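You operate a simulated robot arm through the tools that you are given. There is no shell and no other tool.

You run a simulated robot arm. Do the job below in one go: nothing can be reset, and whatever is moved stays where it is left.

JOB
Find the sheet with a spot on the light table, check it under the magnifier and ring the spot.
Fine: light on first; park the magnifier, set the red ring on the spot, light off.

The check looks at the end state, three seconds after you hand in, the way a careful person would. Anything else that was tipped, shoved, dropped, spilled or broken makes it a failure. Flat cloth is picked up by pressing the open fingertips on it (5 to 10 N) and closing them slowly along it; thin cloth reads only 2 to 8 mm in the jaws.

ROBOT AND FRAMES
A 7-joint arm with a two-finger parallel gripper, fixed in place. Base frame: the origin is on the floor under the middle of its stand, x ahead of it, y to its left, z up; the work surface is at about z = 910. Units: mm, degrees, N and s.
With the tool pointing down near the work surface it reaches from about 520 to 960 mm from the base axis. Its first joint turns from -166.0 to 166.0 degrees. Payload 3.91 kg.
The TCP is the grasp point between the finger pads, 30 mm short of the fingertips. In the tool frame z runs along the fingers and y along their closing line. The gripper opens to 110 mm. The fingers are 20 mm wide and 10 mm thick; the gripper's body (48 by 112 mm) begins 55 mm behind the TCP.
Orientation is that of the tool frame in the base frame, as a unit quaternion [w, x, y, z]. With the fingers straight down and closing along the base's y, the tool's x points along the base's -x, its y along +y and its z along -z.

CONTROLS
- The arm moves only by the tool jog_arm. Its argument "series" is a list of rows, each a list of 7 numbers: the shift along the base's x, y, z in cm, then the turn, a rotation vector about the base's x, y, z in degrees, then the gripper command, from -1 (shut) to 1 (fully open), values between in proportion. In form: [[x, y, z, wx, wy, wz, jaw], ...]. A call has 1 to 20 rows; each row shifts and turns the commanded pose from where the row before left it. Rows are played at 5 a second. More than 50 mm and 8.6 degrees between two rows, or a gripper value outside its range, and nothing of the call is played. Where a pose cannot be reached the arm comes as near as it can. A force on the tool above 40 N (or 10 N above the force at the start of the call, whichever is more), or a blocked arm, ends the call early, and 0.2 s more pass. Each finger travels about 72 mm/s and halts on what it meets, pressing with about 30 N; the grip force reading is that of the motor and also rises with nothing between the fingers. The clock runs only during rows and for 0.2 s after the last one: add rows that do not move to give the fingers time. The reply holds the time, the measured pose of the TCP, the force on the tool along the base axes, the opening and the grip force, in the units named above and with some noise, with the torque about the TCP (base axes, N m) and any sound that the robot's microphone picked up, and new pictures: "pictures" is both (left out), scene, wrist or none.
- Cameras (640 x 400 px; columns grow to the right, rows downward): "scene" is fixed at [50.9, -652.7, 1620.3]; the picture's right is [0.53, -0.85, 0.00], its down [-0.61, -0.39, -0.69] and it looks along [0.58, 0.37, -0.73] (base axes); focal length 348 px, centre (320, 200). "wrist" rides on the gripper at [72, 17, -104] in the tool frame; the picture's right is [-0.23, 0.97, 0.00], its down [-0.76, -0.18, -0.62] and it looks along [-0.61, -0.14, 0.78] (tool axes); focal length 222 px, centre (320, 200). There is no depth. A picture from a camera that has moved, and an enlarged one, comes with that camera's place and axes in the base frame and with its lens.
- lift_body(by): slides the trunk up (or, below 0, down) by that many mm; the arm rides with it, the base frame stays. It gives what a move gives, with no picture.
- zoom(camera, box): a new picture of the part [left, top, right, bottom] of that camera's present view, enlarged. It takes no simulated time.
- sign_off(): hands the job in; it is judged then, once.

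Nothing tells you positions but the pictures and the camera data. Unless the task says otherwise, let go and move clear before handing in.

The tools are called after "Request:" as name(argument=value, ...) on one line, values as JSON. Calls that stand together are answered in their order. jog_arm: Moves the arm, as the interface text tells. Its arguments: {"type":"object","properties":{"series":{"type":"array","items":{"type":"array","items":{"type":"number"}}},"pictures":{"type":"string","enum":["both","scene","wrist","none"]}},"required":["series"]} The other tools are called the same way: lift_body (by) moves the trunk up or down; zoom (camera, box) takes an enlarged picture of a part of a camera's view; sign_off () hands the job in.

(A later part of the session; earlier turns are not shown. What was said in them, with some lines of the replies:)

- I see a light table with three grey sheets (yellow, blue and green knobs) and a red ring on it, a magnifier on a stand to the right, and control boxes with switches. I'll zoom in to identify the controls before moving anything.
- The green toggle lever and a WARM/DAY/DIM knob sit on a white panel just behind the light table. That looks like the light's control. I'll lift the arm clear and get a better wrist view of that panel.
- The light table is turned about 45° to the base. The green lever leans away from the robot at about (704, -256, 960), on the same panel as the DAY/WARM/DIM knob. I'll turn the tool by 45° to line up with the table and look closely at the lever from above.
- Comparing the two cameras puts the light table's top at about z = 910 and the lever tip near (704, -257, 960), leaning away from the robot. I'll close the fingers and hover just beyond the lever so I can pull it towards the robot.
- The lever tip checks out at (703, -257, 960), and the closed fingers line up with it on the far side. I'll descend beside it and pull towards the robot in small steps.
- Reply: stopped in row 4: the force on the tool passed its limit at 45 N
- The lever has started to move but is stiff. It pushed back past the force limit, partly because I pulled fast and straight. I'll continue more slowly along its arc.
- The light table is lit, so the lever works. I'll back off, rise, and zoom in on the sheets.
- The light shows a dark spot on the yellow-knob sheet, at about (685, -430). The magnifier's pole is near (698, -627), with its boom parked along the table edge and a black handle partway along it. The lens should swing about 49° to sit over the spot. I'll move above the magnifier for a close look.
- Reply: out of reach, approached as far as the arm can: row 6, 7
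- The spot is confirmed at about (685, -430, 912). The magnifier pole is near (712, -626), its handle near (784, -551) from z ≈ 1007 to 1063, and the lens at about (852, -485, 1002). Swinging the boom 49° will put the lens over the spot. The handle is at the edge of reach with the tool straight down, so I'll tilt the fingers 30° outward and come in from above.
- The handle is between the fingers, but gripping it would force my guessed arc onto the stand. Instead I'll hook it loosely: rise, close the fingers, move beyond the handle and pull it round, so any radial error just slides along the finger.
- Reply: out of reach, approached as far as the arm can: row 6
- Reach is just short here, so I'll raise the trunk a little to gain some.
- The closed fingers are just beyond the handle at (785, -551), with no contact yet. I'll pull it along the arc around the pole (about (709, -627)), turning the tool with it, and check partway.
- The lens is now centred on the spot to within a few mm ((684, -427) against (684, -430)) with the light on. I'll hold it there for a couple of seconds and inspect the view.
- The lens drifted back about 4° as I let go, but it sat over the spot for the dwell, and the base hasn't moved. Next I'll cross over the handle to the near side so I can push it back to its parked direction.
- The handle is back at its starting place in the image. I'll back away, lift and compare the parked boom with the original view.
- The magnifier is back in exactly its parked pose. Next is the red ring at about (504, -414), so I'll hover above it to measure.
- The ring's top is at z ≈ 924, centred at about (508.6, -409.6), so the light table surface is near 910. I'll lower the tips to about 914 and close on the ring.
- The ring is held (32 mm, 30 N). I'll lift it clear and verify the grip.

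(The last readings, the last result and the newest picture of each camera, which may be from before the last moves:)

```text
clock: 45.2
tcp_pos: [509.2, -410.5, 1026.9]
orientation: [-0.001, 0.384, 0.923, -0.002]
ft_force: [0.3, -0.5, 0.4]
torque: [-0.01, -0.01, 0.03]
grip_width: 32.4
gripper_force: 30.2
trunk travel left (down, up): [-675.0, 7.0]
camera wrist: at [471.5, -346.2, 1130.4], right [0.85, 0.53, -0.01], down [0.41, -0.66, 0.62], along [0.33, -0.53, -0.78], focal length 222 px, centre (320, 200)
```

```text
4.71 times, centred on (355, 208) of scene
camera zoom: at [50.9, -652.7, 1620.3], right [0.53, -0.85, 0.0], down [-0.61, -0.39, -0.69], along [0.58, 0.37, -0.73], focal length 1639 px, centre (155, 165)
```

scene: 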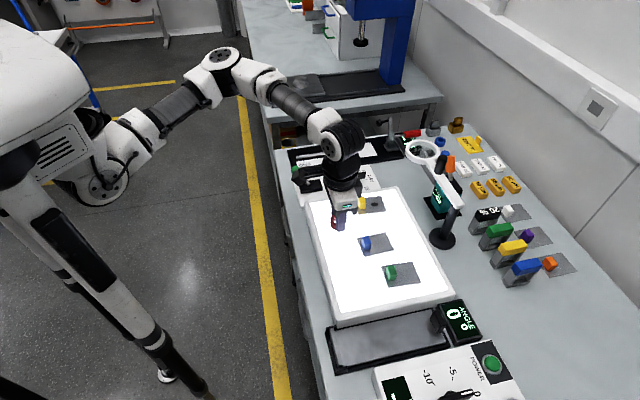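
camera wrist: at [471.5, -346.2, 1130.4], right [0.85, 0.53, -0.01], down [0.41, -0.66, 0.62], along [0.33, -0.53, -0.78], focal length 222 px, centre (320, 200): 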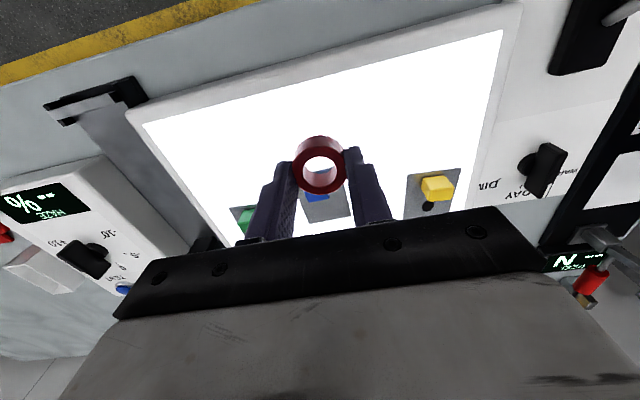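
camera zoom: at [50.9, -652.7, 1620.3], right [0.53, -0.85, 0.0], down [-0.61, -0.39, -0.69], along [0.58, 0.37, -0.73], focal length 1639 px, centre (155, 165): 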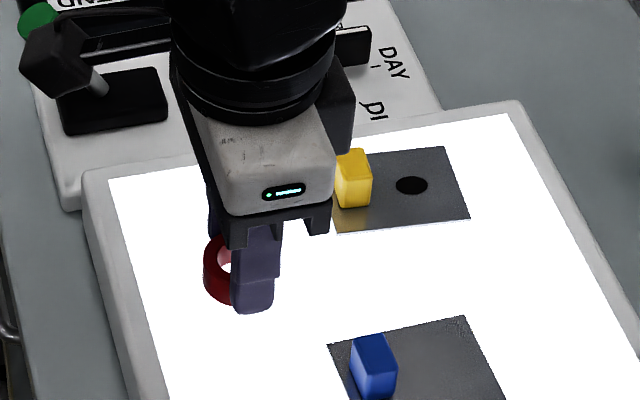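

The ring is securely held and centred on the TCP. I'll carry it to hover above the spot on the yellow sheet and measure the offset.

Request:
jog_arm(series=[[4.4, -0.5, 0, 0, 0, 0, -0.6], [4.4, -0.5, 0, 0, 0, 0, -0.6], [4.4, -0.5, 0, 0, 0, 0, -0.6], [4.3, -0.43, 0, 0, 0, 0, -0.6], [0, 0, 0, 0, 0, 0, -0.6], [0, 0, 0, 0, 0, 0, -0.6]], pictures="both")

Request:
zoom(camera="wrist", box=[240, 60, 400, 200])

Request:
zoom(camera="scene", box=[340, 165, 420, 235])

```text
clock: 46.6
tcp_pos: [682.6, -429.8, 1024.8]
orientation: [-0.001, 0.384, 0.924, -0.002]
ft_force: [0.3, -0.1, 0.3]
torque: [0.03, 0.02, 0.03]
grip_width: 32.3
gripper_force: 29.6
trunk travel left (down, up): [-675.0, 7.0]
camera wrist: at [645.9, -365.8, 1128.4], right [0.85, 0.53, 0.0], down [0.41, -0.66, 0.62], along [0.33, -0.53, -0.78], focal length 222 px, centre (320, 200)
```

scene: 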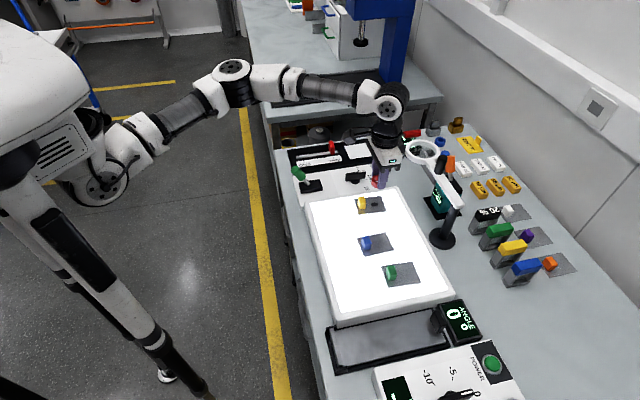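
wrist: 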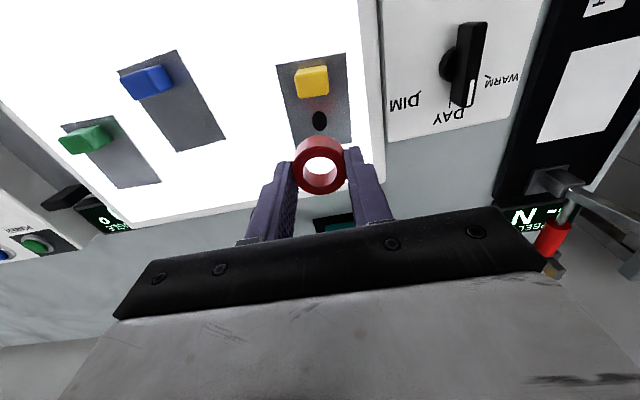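

```text
2.86 times, centred on (320, 130) of wrist
camera zoom: at [645.9, -365.8, 1128.4], right [0.85, 0.53, 0.0], down [0.41, -0.66, 0.62], along [0.33, -0.53, -0.78], focal length 635 px, centre (320, 400)
```

zoom: 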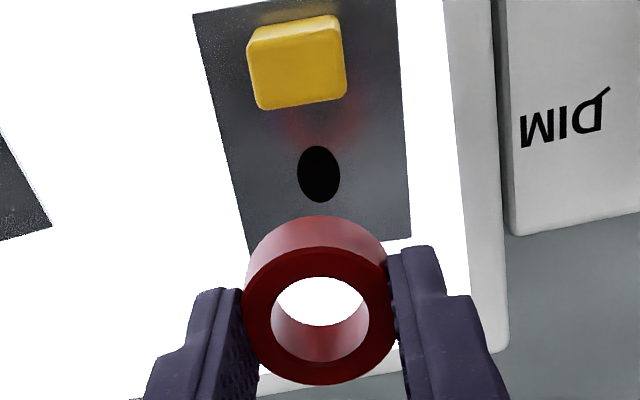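

```text
5.71 times, centred on (380, 200) of scene
camera zoom: at [50.9, -652.7, 1620.3], right [0.53, -0.85, 0.0], down [-0.61, -0.39, -0.69], along [0.58, 0.37, -0.73], focal length 1990 px, centre (-23, 200)
```

zoom: 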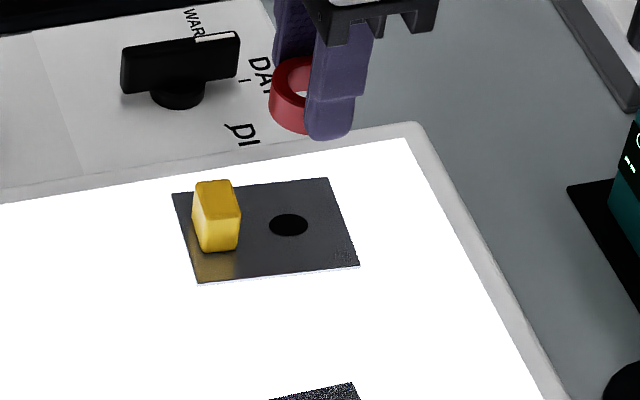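

The spot sits within about 1 mm of directly under the ring. I'll descend with a tiny correction and stop above the sheet to check clearance to the yellow knob.

Request:
jog_arm(series=[[0.03, -0.03, -2, 0, 0, 0, -0.6], [0, 0, -2, 0, 0, 0, -0.6], [0, 0, -1.8, 0, 0, 0, -0.6], [0, 0, 0, 0, 0, 0, -0.6], [0, 0, 0, 0, 0, 0, -0.6]], pictures="wrist")

Request:
zoom(camera="wrist", box=[240, 80, 400, 220])

Request:
zoom(camera="scene", box=[340, 165, 420, 235])

```text
clock: 47.8
tcp_pos: [684.1, -429.8, 966.3]
orientation: [-0.001, 0.384, 0.924, -0.003]
ft_force: [-0.8, -0.3, -0.2]
torque: [-0.03, 0.0, -0.01]
grip_width: 32.1
gripper_force: 30.4
trunk travel left (down, up): [-675.0, 7.0]
camera wrist: at [646.5, -365.1, 1069.8], right [0.85, 0.53, 0.0], down [0.41, -0.66, 0.62], along [0.33, -0.53, -0.78], focal length 222 px, centre (320, 200)
```

wrist: 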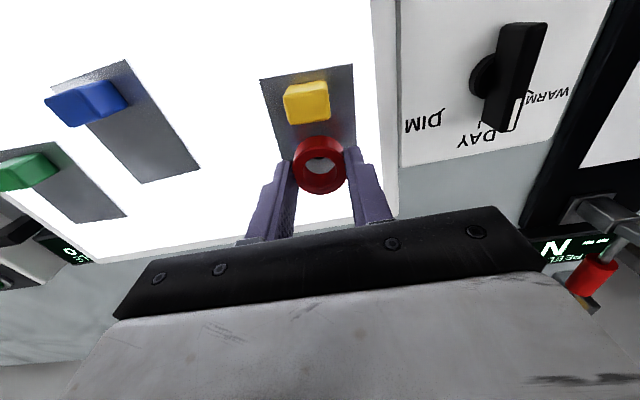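

```text
2.86 times, centred on (320, 150) of wrist
camera zoom: at [646.5, -365.1, 1069.8], right [0.85, 0.53, 0.0], down [0.41, -0.66, 0.62], along [0.33, -0.53, -0.78], focal length 635 px, centre (320, 343)
```

zoom: 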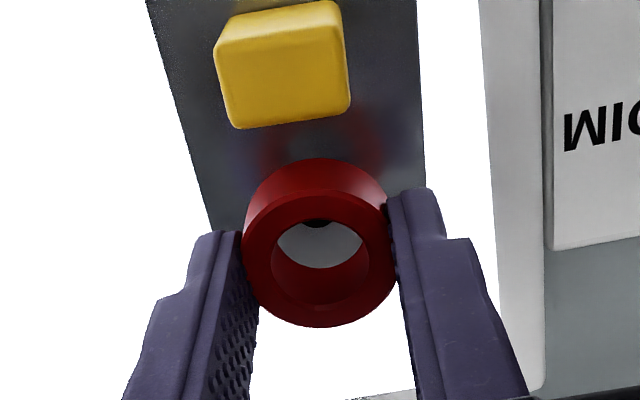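

```text
5.71 times, centred on (380, 200) of scene
camera zoom: at [50.9, -652.7, 1620.3], right [0.53, -0.85, 0.0], down [-0.61, -0.39, -0.69], along [0.58, 0.37, -0.73], focal length 1990 px, centre (-23, 200)
```

zoom: 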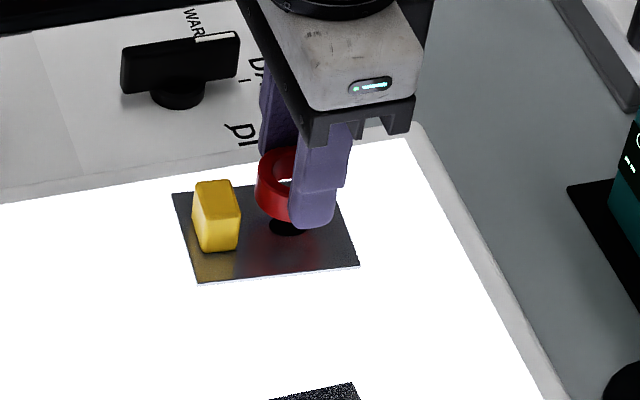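

Request:
jog_arm(series=[[0.03, -0.03, -0.8, 0, 0, 0, -0.6], [0, 0, -0.6, 0, 0, 0, -0.6], [0, 0, -0.4, 0, 0, 0, -0.6], [0, 0, 0, 0, 0, 0, -0.6], [0, 0, 0, 0, 0, 0, -0.6]], pictures="wrist")

Request:
zoom(camera="wrist", box=[240, 80, 400, 220])

Request:
zoom(camera="scene", box=[340, 165, 420, 235])

```text
clock: 49.0
tcp_pos: [684.3, -431.1, 948.2]
orientation: [-0.001, 0.384, 0.923, -0.002]
ft_force: [-0.4, -0.4, -1.1]
torque: [-0.04, 0.0, 0.04]
grip_width: 32.3
gripper_force: 30.0
trunk travel left (down, up): [-675.0, 7.0]
camera wrist: at [646.2, -365.9, 1051.9], right [0.85, 0.53, 0.0], down [0.41, -0.66, 0.62], along [0.33, -0.53, -0.78], focal length 222 px, centre (320, 200)
```

wrist: 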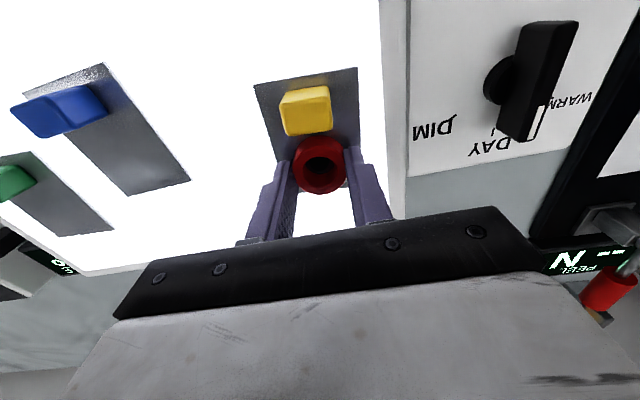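

```text
2.86 times, centred on (320, 150) of wrist
camera zoom: at [646.2, -365.9, 1051.9], right [0.85, 0.53, 0.0], down [0.41, -0.66, 0.62], along [0.33, -0.53, -0.78], focal length 635 px, centre (320, 343)
```

zoom: 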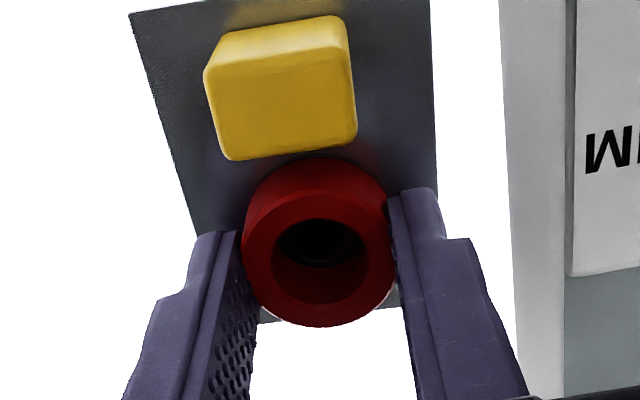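

```text
5.71 times, centred on (380, 200) of scene
camera zoom: at [50.9, -652.7, 1620.3], right [0.53, -0.85, 0.0], down [-0.61, -0.39, -0.69], along [0.58, 0.37, -0.73], focal length 1990 px, centre (-23, 200)
```

zoom: 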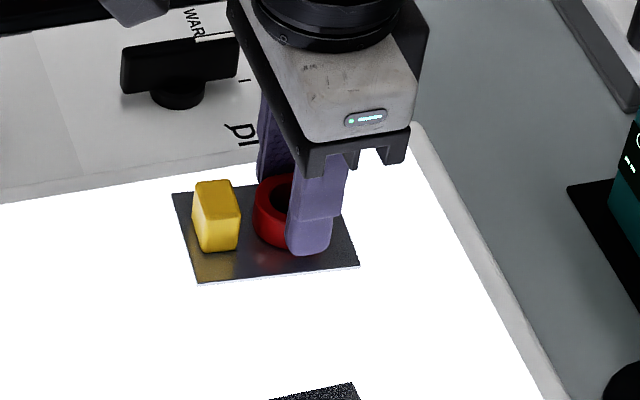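

Request:
jog_arm(series=[[0, 0, -0.1, 0, 0, 0, -0.6], [0, 0, -0.1, 0, 0, 0, -0.6], [0, 0, 0, 0, 0, 0, -0.6]], pictures="none")

Request:
zoom(camera="wrist", box=[285, 130, 355, 200])

Request:
zoom(camera="scene", box=[360, 185, 400, 220])

```text
clock: 49.8
tcp_pos: [683.6, -431.4, 948.0]
orientation: [0.0, 0.383, 0.924, -0.002]
ft_force: [1.0, 0.4, 4.5]
torque: [0.11, -0.13, -0.03]
grip_width: 32.3
gripper_force: 30.0
trunk travel left (down, up): [-675.0, 7.0]
```

```text
5.71 times, centred on (320, 165) of wrist
camera zoom: at [646.0, -365.2, 1051.2], right [0.85, 0.53, 0.0], down [0.41, -0.66, 0.63], along [0.33, -0.53, -0.78], focal length 1269 px, centre (320, 400)
```

zoom: 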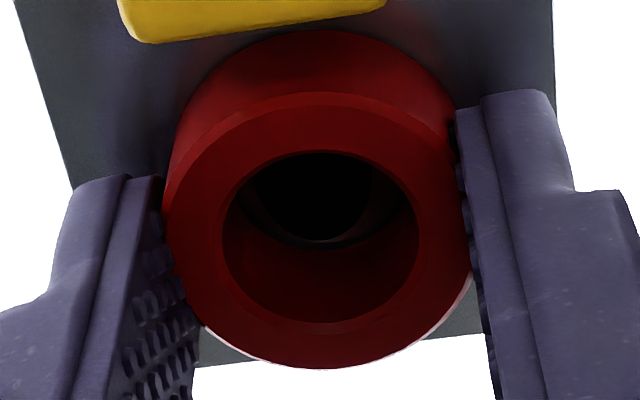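

```text
11.43 times, centred on (380, 202) of scene
camera zoom: at [50.9, -652.7, 1620.3], right [0.53, -0.85, 0.0], down [-0.61, -0.39, -0.69], along [0.58, 0.37, -0.73], focal length 3980 px, centre (-366, 171)
```

zoom: 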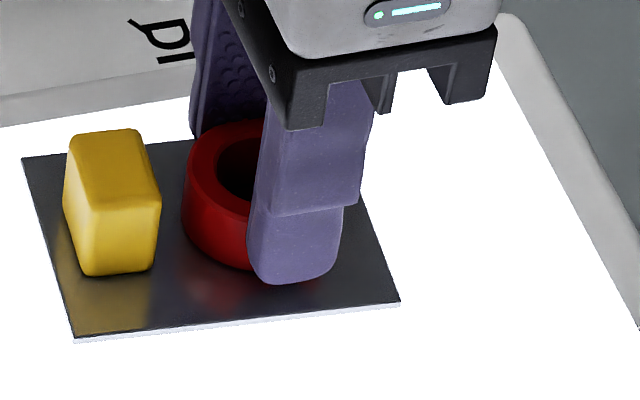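

The ring is resting on the sheet (4.5 N), with the dark spot visible centred inside it. I'll ease the load off, open the jaws gently and rise.

Request:
jog_arm(series=[[0, 0, 0.12, 0, 0, 0, -0.6], [0, 0, 0, 0, 0, 0, -0.35], [0, 0, 0, 0, 0, 0, -0.25], [0, 0, 0, 0, 0, 0, -0.1], [0, 0, 0, 0, 0, 0, 0.0], [0, 0, 0, 0, 0, 0, 0.0]], pictures="wrist")

Request:
zoom(camera="wrist", box=[270, 120, 370, 210])

```text
clock: 51.2
tcp_pos: [683.8, -428.9, 948.5]
orientation: [0.0, 0.383, 0.924, -0.003]
ft_force: [0.4, -0.9, 0.3]
torque: [0.0, -0.01, -0.02]
grip_width: 55.1
gripper_force: 0.0
trunk travel left (down, up): [-675.0, 7.0]
camera wrist: at [646.4, -365.7, 1051.9], right [0.85, 0.53, 0.0], down [0.41, -0.66, 0.62], along [0.33, -0.53, -0.78], focal length 222 px, centre (320, 200)
```

wrist: 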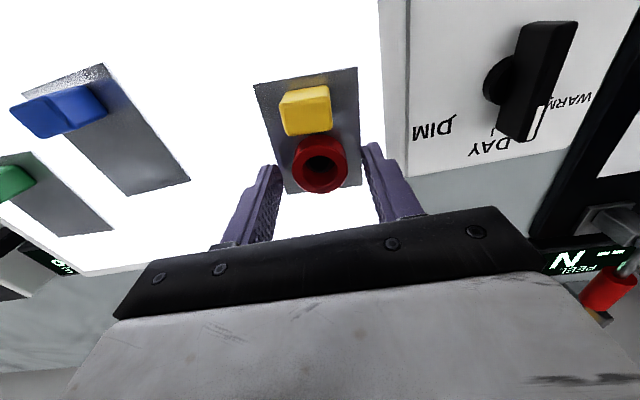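

```text
4.44 times, centred on (320, 165) of wrist
camera zoom: at [646.4, -365.7, 1051.9], right [0.85, 0.53, 0.0], down [0.41, -0.66, 0.62], along [0.33, -0.53, -0.78], focal length 987 px, centre (320, 356)
```

zoom: 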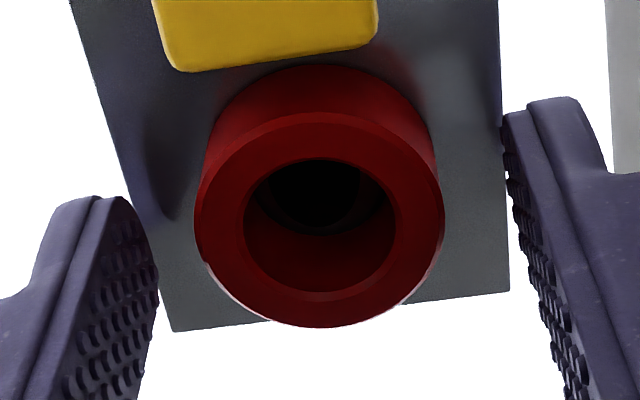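

Request:
jog_arm(series=[[0, 0, 2, 0, 0, 0, 0.0], [0, 0, 4, 0, 0, 0, 0.0], [0, 0, 4, 0, 0, 0, 0.0], [0, 0, 4, 0, 0, 0, 0.0], [0, 0, 3, 0, 0, 0, 0.0], [0, 0, 0, 0, 0, 0, 0]], pictures="wrist")

Request:
zoom(camera="wrist", box=[270, 40, 370, 130])

Request:
zoom(camera="scene", box=[350, 180, 410, 225])

```text
clock: 52.6
tcp_pos: [684.2, -429.9, 1119.8]
orientation: [-0.001, 0.384, 0.923, -0.002]
ft_force: [-0.1, 0.5, -0.3]
torque: [-0.04, 0.0, 0.01]
grip_width: 54.7
gripper_force: 0.1
trunk travel left (down, up): [-675.0, 7.0]
camera wrist: at [646.2, -365.8, 1222.2], right [0.85, 0.53, -0.01], down [0.41, -0.66, 0.62], along [0.33, -0.53, -0.78], focal length 222 px, centre (320, 200)
```

wrist: 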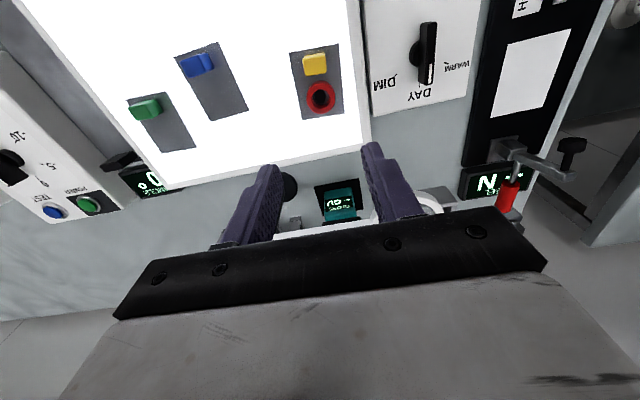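

```text
4.44 times, centred on (320, 85) of wrist
camera zoom: at [646.2, -365.8, 1222.2], right [0.85, 0.53, -0.01], down [0.41, -0.66, 0.62], along [0.33, -0.53, -0.78], focal length 987 px, centre (320, 711)
```

zoom: 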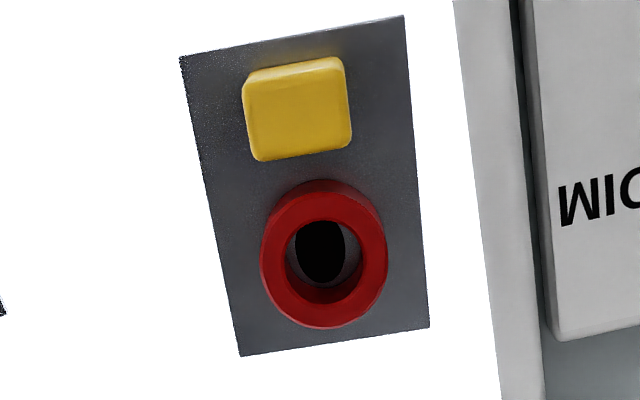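

```text
8.89 times, centred on (380, 202) of scene
camera zoom: at [50.9, -652.7, 1620.3], right [0.53, -0.85, 0.0], down [-0.61, -0.39, -0.69], along [0.58, 0.37, -0.73], focal length 3096 px, centre (-213, 178)
```

zoom: 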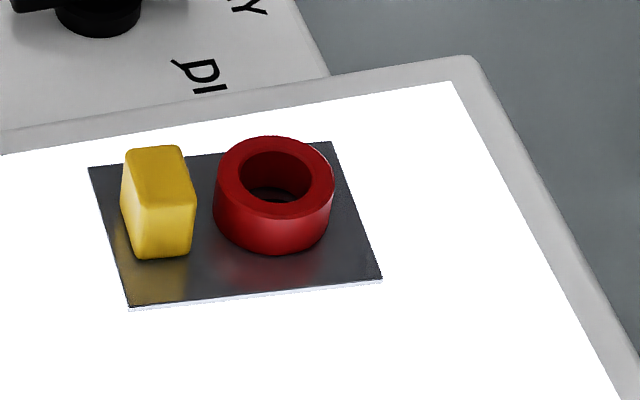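

The ring encloses the spot, off-centre by about 1 mm. The last manipulation is the light. I'll close the fingers and hover on the robot side of the lever, which now leans towards the robot at about (653, -202).

Request:
jog_arm(series=[[-0.92, 4.17, 0, 0, 0, 0, -1], [-0.92, 4.17, 0, 0, 0, 0, -1], [-0.92, 4.17, -1.0, 0, 0, 0, -1], [-0.92, 4.17, -1.5, 0, 0, 0, -1], [-0.92, 4.17, -1.5, 0, 0, 0, -1], [-0.92, 4.15, -2.0, 0, 0, 0, -1], [0, 0, 0, 0, 0, 0, -1], [0, 0, 0, 0, 0, 0, -1]], pictures="both")

Request:
zoom(camera="scene", box=[280, 140, 400, 215])

```text
clock: 54.4
tcp_pos: [628.5, -182.3, 1059.0]
orientation: [-0.001, 0.383, 0.924, -0.002]
ft_force: [0.3, -0.9, -0.1]
torque: [0.01, 0.0, -0.04]
grip_width: 0.1
gripper_force: 30.2
trunk travel left (down, up): [-675.0, 7.0]
camera wrist: at [592.0, -117.3, 1161.8], right [0.85, 0.53, 0.0], down [0.41, -0.66, 0.62], along [0.33, -0.53, -0.78], focal length 222 px, centre (320, 200)
```

scene: 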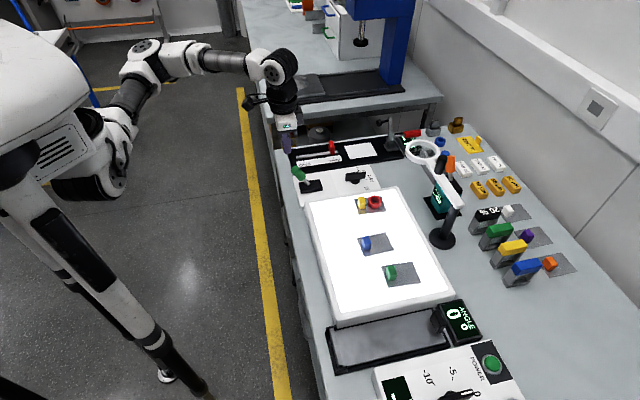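
wrist: 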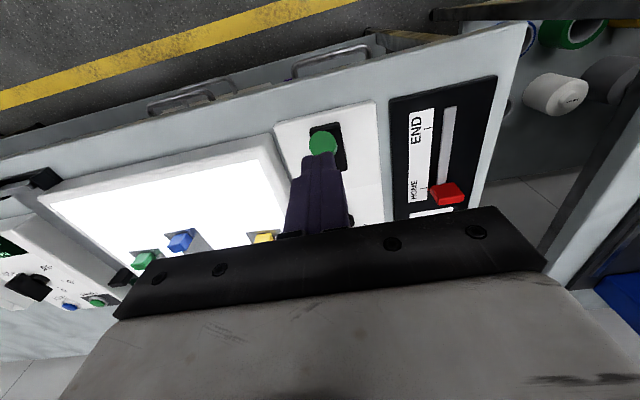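

```text
5.33 times, centred on (340, 178) of scene
camera zoom: at [50.9, -652.7, 1620.3], right [0.53, -0.85, 0.0], down [-0.61, -0.39, -0.69], along [0.58, 0.37, -0.73], focal length 1857 px, centre (213, 320)
```

zoom: 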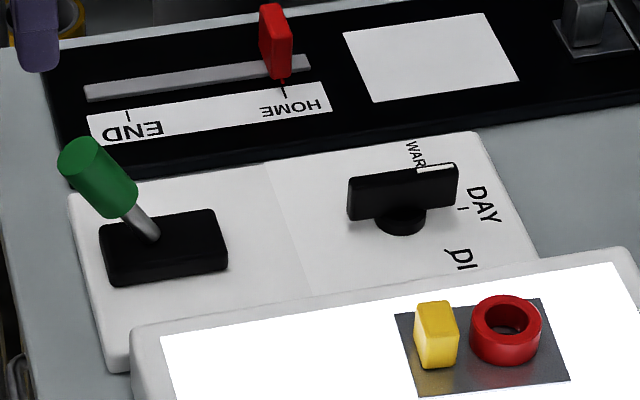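

Request:
jog_arm(series=[[-0.54, 1.04, -2, 0, 0, 0, -1], [0, 0, -3, 0, 0, 0, -1], [0, 0, -3, 0, 0, 0, -1], [0, 0, -1.9, 0, 0, 0, -1], [0, 0, 0, 0, 0, 0, -1]], pictures="both")

Request:
zoom(camera="scene", box=[260, 130, 380, 205])

```text
clock: 55.6
tcp_pos: [622.7, -171.0, 959.2]
orientation: [0.0, 0.383, 0.924, -0.003]
ft_force: [0.3, 0.3, -0.3]
torque: [-0.03, 0.01, -0.04]
grip_width: 0.1
gripper_force: 30.4
trunk travel left (down, up): [-675.0, 7.0]
camera wrist: at [585.9, -107.0, 1062.9], right [0.85, 0.53, 0.0], down [0.41, -0.66, 0.62], along [0.33, -0.53, -0.78], focal length 222 px, centre (320, 200)
```

scene: 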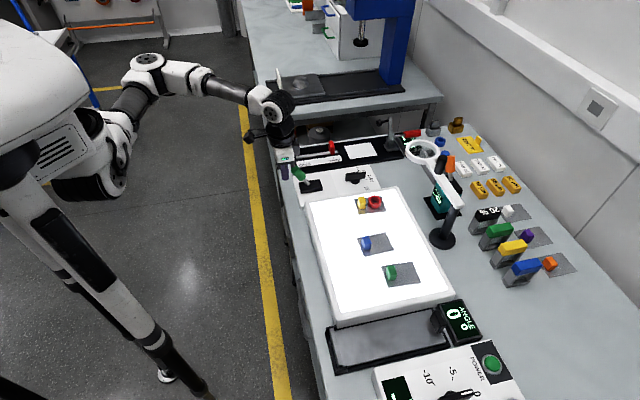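
wrist: 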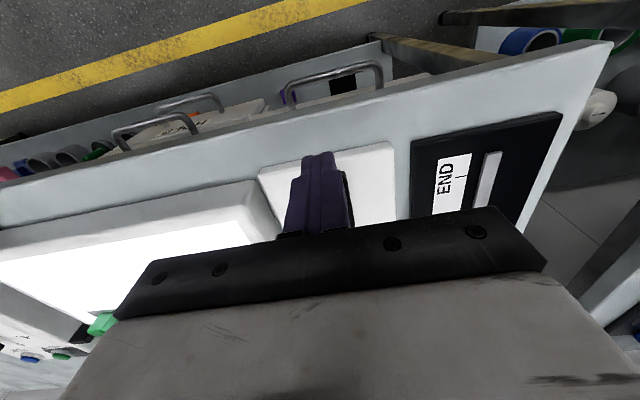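

```text
5.33 times, centred on (320, 168) of scene
camera zoom: at [50.9, -652.7, 1620.3], right [0.53, -0.85, 0.0], down [-0.61, -0.39, -0.69], along [0.58, 0.37, -0.73], focal length 1857 px, centre (320, 373)
```

zoom: 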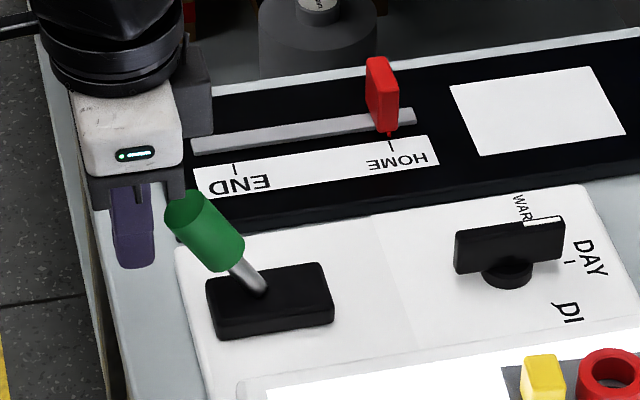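

The fingers are on the robot side of the lever. I'll push it away slowly, following its arc.

Request:
jog_arm(series=[[0.2, -0.2, 0, 0, 0, 0, -1], [0.2, -0.2, 0, 0, 0, 0, -1], [0.2, -0.2, 0, 0, 0, 0, -1], [0.2, -0.2, 0, 0, 0, 0, -1], [0.2, -0.2, 0.05, 0, 0, 0, -1], [0.2, -0.2, 0.1, 0, 0, 0, -1], [0.2, -0.2, 0.1, 0, 0, 0, -1], [0.2, -0.2, 0.1, 0, 0, 0, -1], [0.2, -0.2, 0.1, 0, 0, 0, -1], [0.2, -0.2, 0.1, 0, 0, 0, -1], [0.2, -0.2, 0.1, 0, 0, 0, -1], [0.2, -0.2, 0.05, 0, 0, 0, -1]], pictures="scene")

Request:
zoom(camera="scene", box=[260, 130, 380, 205])

```text
clock: 57.5
tcp_pos: [639.3, -184.9, 966.5]
orientation: [0.001, 0.384, 0.923, -0.001]
ft_force: [-8.3, 11.4, 21.5]
torque: [-0.1, -0.02, -0.02]
grip_width: 0.0
gripper_force: 30.1
trunk travel left (down, up): [-675.0, 7.0]
stopped in row 9: the force on the tool passed its limit at 43 N (the readings are from after the stop); the commanded pose is now the measured one
```

scene: 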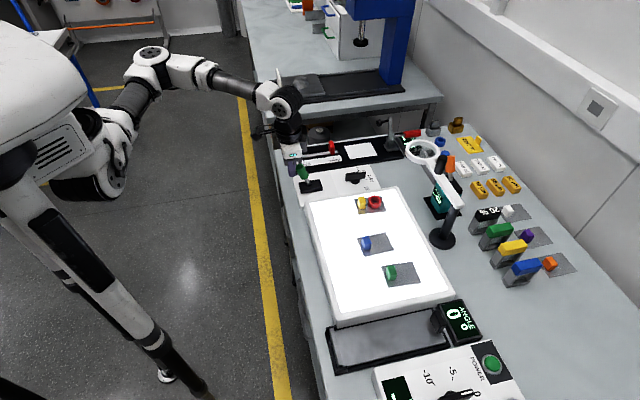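

```text
5.33 times, centred on (320, 168) of scene
camera zoom: at [50.9, -652.7, 1620.3], right [0.53, -0.85, 0.0], down [-0.61, -0.39, -0.69], along [0.58, 0.37, -0.73], focal length 1857 px, centre (320, 373)
```

zoom: 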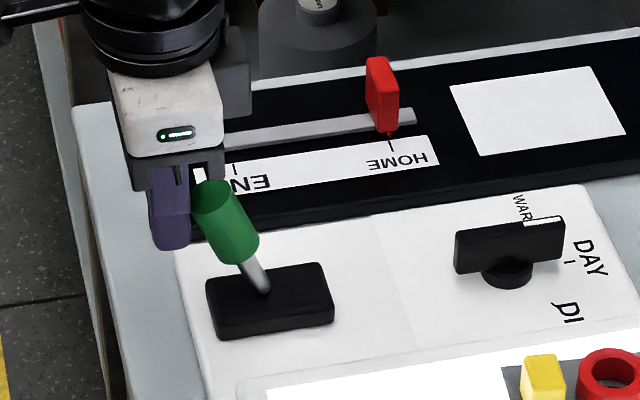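

Request:
jog_arm(series=[[0, 0, 0.3, 0, 0, 0, -1], [0.2, -0.2, 0.15, 0, 0, 0, -1], [0.2, -0.2, 0.15, 0, 0, 0, -1], [0.2, -0.2, 0.12, 0, 0, 0, -1], [0.2, -0.2, 0.1, 0, 0, 0, -1], [0.2, -0.2, 0.1, 0, 0, 0, -1], [0.2, -0.2, 0.05, 0, 0, 0, -1], [0.2, -0.2, 0.05, 0, 0, 0, -1], [0.2, -0.2, 0, 0, 0, 0, -1]], pictures="scene")

Request:
zoom(camera="scene", box=[260, 130, 380, 205])

```text
clock: 59.5
tcp_pos: [657.6, -200.2, 975.2]
orientation: [0.0, 0.383, 0.924, -0.001]
ft_force: [2.2, 9.3, 21.1]
torque: [-0.22, -0.02, 0.02]
grip_width: 0.1
gripper_force: 37.6
trunk travel left (down, up): [-675.0, 7.0]
```

scene: 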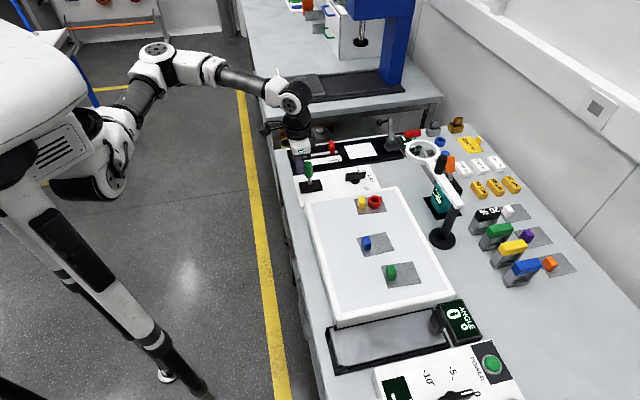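

```text
5.33 times, centred on (320, 168) of scene
camera zoom: at [50.9, -652.7, 1620.3], right [0.53, -0.85, 0.0], down [-0.61, -0.39, -0.69], along [0.58, 0.37, -0.73], focal length 1857 px, centre (320, 373)
```

zoom: 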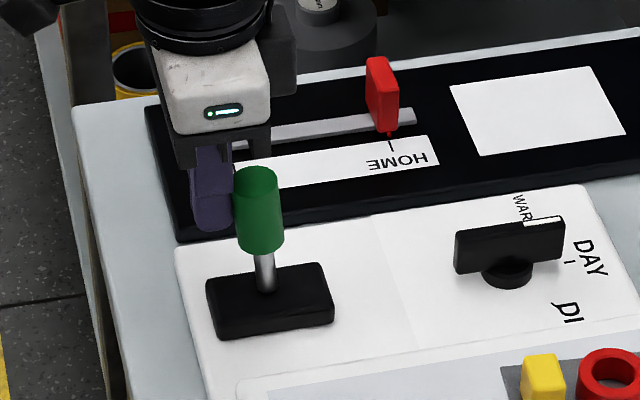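

The light is off, with the lever about upright. I'll keep pushing to bring it fully to its original side so it stays off.

Request:
jog_arm(series=[[0.2, -0.2, 0.1, 0, 0, 0, -1], [0.2, -0.2, 0, 0, 0, 0, -1], [0.2, -0.2, 0, 0, 0, 0, -1], [0.2, -0.2, -0.05, 0, 0, 0, -1], [0.2, -0.2, -0.05, 0, 0, 0, -1], [0.2, -0.2, -0.1, 0, 0, 0, -1], [0.2, -0.2, -0.1, 0, 0, 0, -1], [0.2, -0.2, -0.1, 0, 0, 0, -1], [0.2, -0.2, -0.1, 0, 0, 0, -1], [0, 0, 0, 0, 0, 0, -1]], pictures="scene")

Request:
zoom(camera="scene", box=[260, 130, 380, 205])

```text
clock: 60.6
tcp_pos: [667.1, -209.9, 972.3]
orientation: [-0.003, 0.382, 0.924, 0.0]
ft_force: [0.7, -0.1, -1.1]
torque: [0.01, 0.01, 0.01]
grip_width: 0.0
gripper_force: 37.3
trunk travel left (down, up): [-675.0, 7.0]
stopped in row 5: the force on the tool passed its limit at 41 N (the readings are from after the stop); the commanded pose is now the measured one
```

scene: 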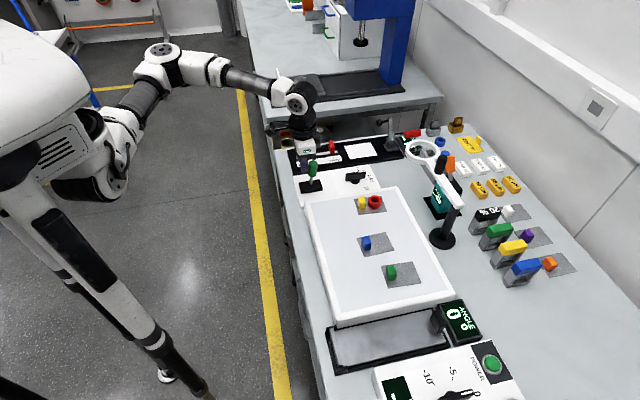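

```text
5.33 times, centred on (320, 168) of scene
camera zoom: at [50.9, -652.7, 1620.3], right [0.53, -0.85, 0.0], down [-0.61, -0.39, -0.69], along [0.58, 0.37, -0.73], focal length 1857 px, centre (320, 373)
```

zoom: 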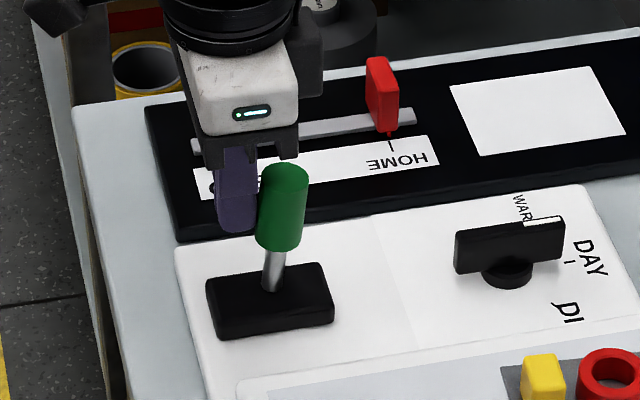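

Request:
jog_arm(series=[[0.2, -0.2, 0, 0, 0, 0, -1], [0.2, -0.2, -0.05, 0, 0, 0, -1], [0.2, -0.2, -0.05, 0, 0, 0, -1], [0.2, -0.2, -0.1, 0, 0, 0, -1], [0.2, -0.2, -0.1, 0, 0, 0, -1], [0.2, -0.2, -0.1, 0, 0, 0, -1], [0.2, -0.2, -0.1, 0, 0, 0, -1], [0, 0, 0, 0, 0, 0, -1]], pictures="scene")

Request:
zoom(camera="scene", box=[260, 130, 380, 205])

```text
clock: 62.4
tcp_pos: [680.0, -224.0, 969.6]
orientation: [-0.001, 0.382, 0.924, 0.0]
ft_force: [0.2, -1.0, 0.9]
torque: [0.01, 0.0, -0.01]
grip_width: 0.1
gripper_force: 37.8
trunk travel left (down, up): [-675.0, 7.0]
```

scene: 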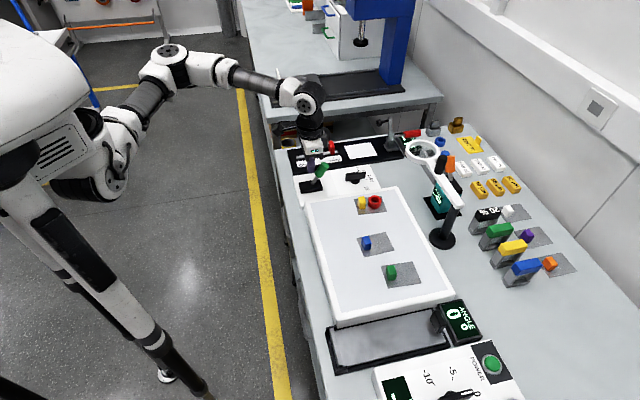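

```text
5.33 times, centred on (320, 168) of scene
camera zoom: at [50.9, -652.7, 1620.3], right [0.53, -0.85, 0.0], down [-0.61, -0.39, -0.69], along [0.58, 0.37, -0.73], focal length 1857 px, centre (320, 373)
```

zoom: 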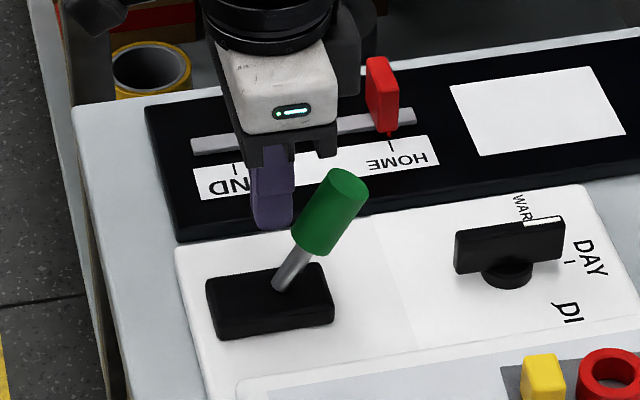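

The lever is back in its original off position and the table is dark. I'll back away, rise clear and do a last check of everything.

Request:
jog_arm(series=[[-0.8, 0.8, 0, 0, 0, 0, -1], [-0.8, 0.8, 2, 0, 0, 0, -1], [-0.8, 0.8, 4, 0, 0, 0, -1], [-1.5, 1, 4, 0, 0, 0, -1], [-2, 0, 4, 0, 0, 0, -1], [-2.5, 0, 3, 0, 0, 0, 0], [-2.5, 0, 3, 0, 0, 0, 1], [0, 0, 0, 0, 0, 0, 1], [0, 0, 0, 0, 0, 0, 1], [0, 0, 0, 0, 0, 0, 1]], pictures="both")

Request:
zoom(camera="scene", box=[290, 130, 450, 260])

Request:
zoom(camera="scene", box=[400, 110, 580, 300])

Request:
zoom(camera="scene", box=[355, 190, 395, 220])

```text
clock: 64.6
tcp_pos: [567.4, -189.3, 1170.6]
orientation: [-0.001, 0.383, 0.924, 0.0]
ft_force: [0.3, 0.4, -0.6]
torque: [0.02, 0.01, 0.01]
grip_width: 109.9
gripper_force: 0.1
trunk travel left (down, up): [-675.0, 7.0]
camera wrist: at [530.5, -126.2, 1274.3], right [0.85, 0.53, 0.0], down [0.41, -0.66, 0.62], along [0.33, -0.53, -0.78], focal length 222 px, centre (320, 200)
```

scene: 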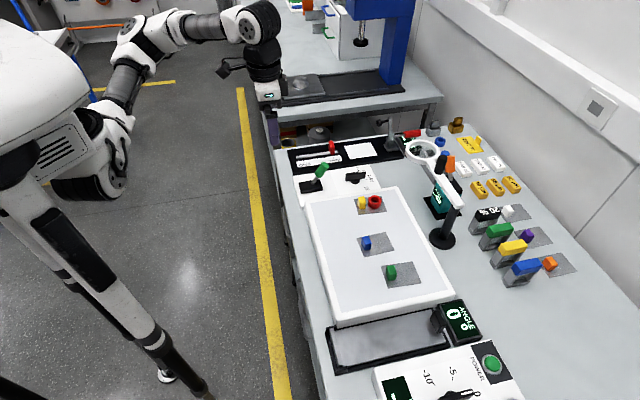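
wrist: 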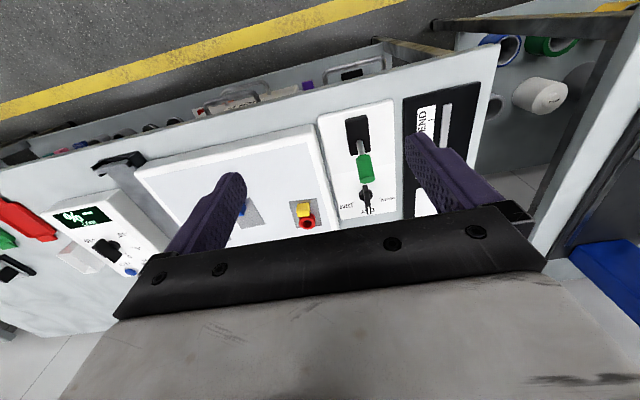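

```text
3.08 times, centred on (370, 195) of scene
camera zoom: at [50.9, -652.7, 1620.3], right [0.53, -0.85, 0.0], down [-0.61, -0.39, -0.69], along [0.58, 0.37, -0.73], focal length 1072 px, centre (166, 215)
```

zoom: 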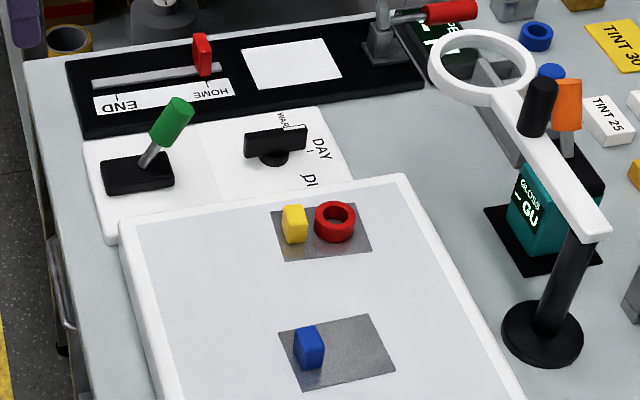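

```text
2.11 times, centred on (490, 205) of scene
camera zoom: at [50.9, -652.7, 1620.3], right [0.53, -0.85, 0.0], down [-0.61, -0.39, -0.69], along [0.58, 0.37, -0.73], focal length 733 px, centre (-38, 190)
```

zoom: 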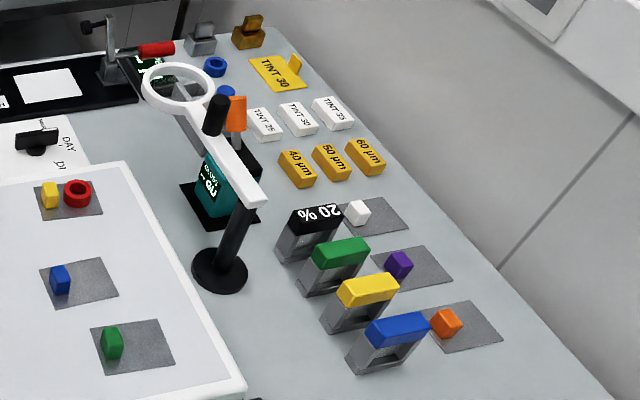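

```text
13.33 times, centred on (375, 205) of scene
camera zoom: at [50.9, -652.7, 1620.3], right [0.53, -0.85, 0.0], down [-0.61, -0.39, -0.69], along [0.58, 0.37, -0.73], focal length 4643 px, centre (-413, 133)
```

zoom: 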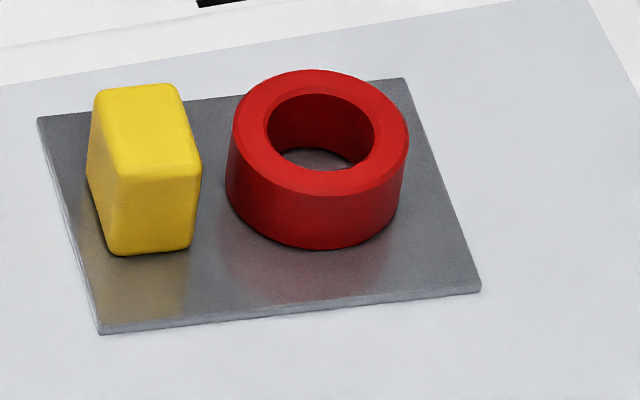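

The light is off and the lever is back in its original position. The magnifier is parked as at the start, the red ring sits around the spot on the yellow-knob sheet, and nothing else looks disturbed. The gripper is empty and clear, so I'm handing in.

Request:
sign_off()

```text
The job is handed in.
```

I found the spot on the sheet with the yellow knob, checked it under the magnifier and set the red ring around it. The job is handed in; I haven't seen the result of the check.

- **Light:** I switched it on first with the green lever. I switched it off at the end, and the lever is back in its original position.
- **Magnifier:** I held the lens over the spot, within about 3 mm, for a little over two seconds with the light on. It is back in its parked position, and its base did not move.
- **Ring:** It is centred on the spot to within about 1 mm, and the whole spot is inside it. It does not touch the yellow knob.
- **Force stops:** The lever was stiff, and the force limit stopped the arm three times while I moved it (41 to 45 N).

Nothing else looked moved in the final pictures. The gripper is empty and clear of the table. The trunk is 50 mm higher than at the start; I raised it to reach the magnifier handle and left it there.
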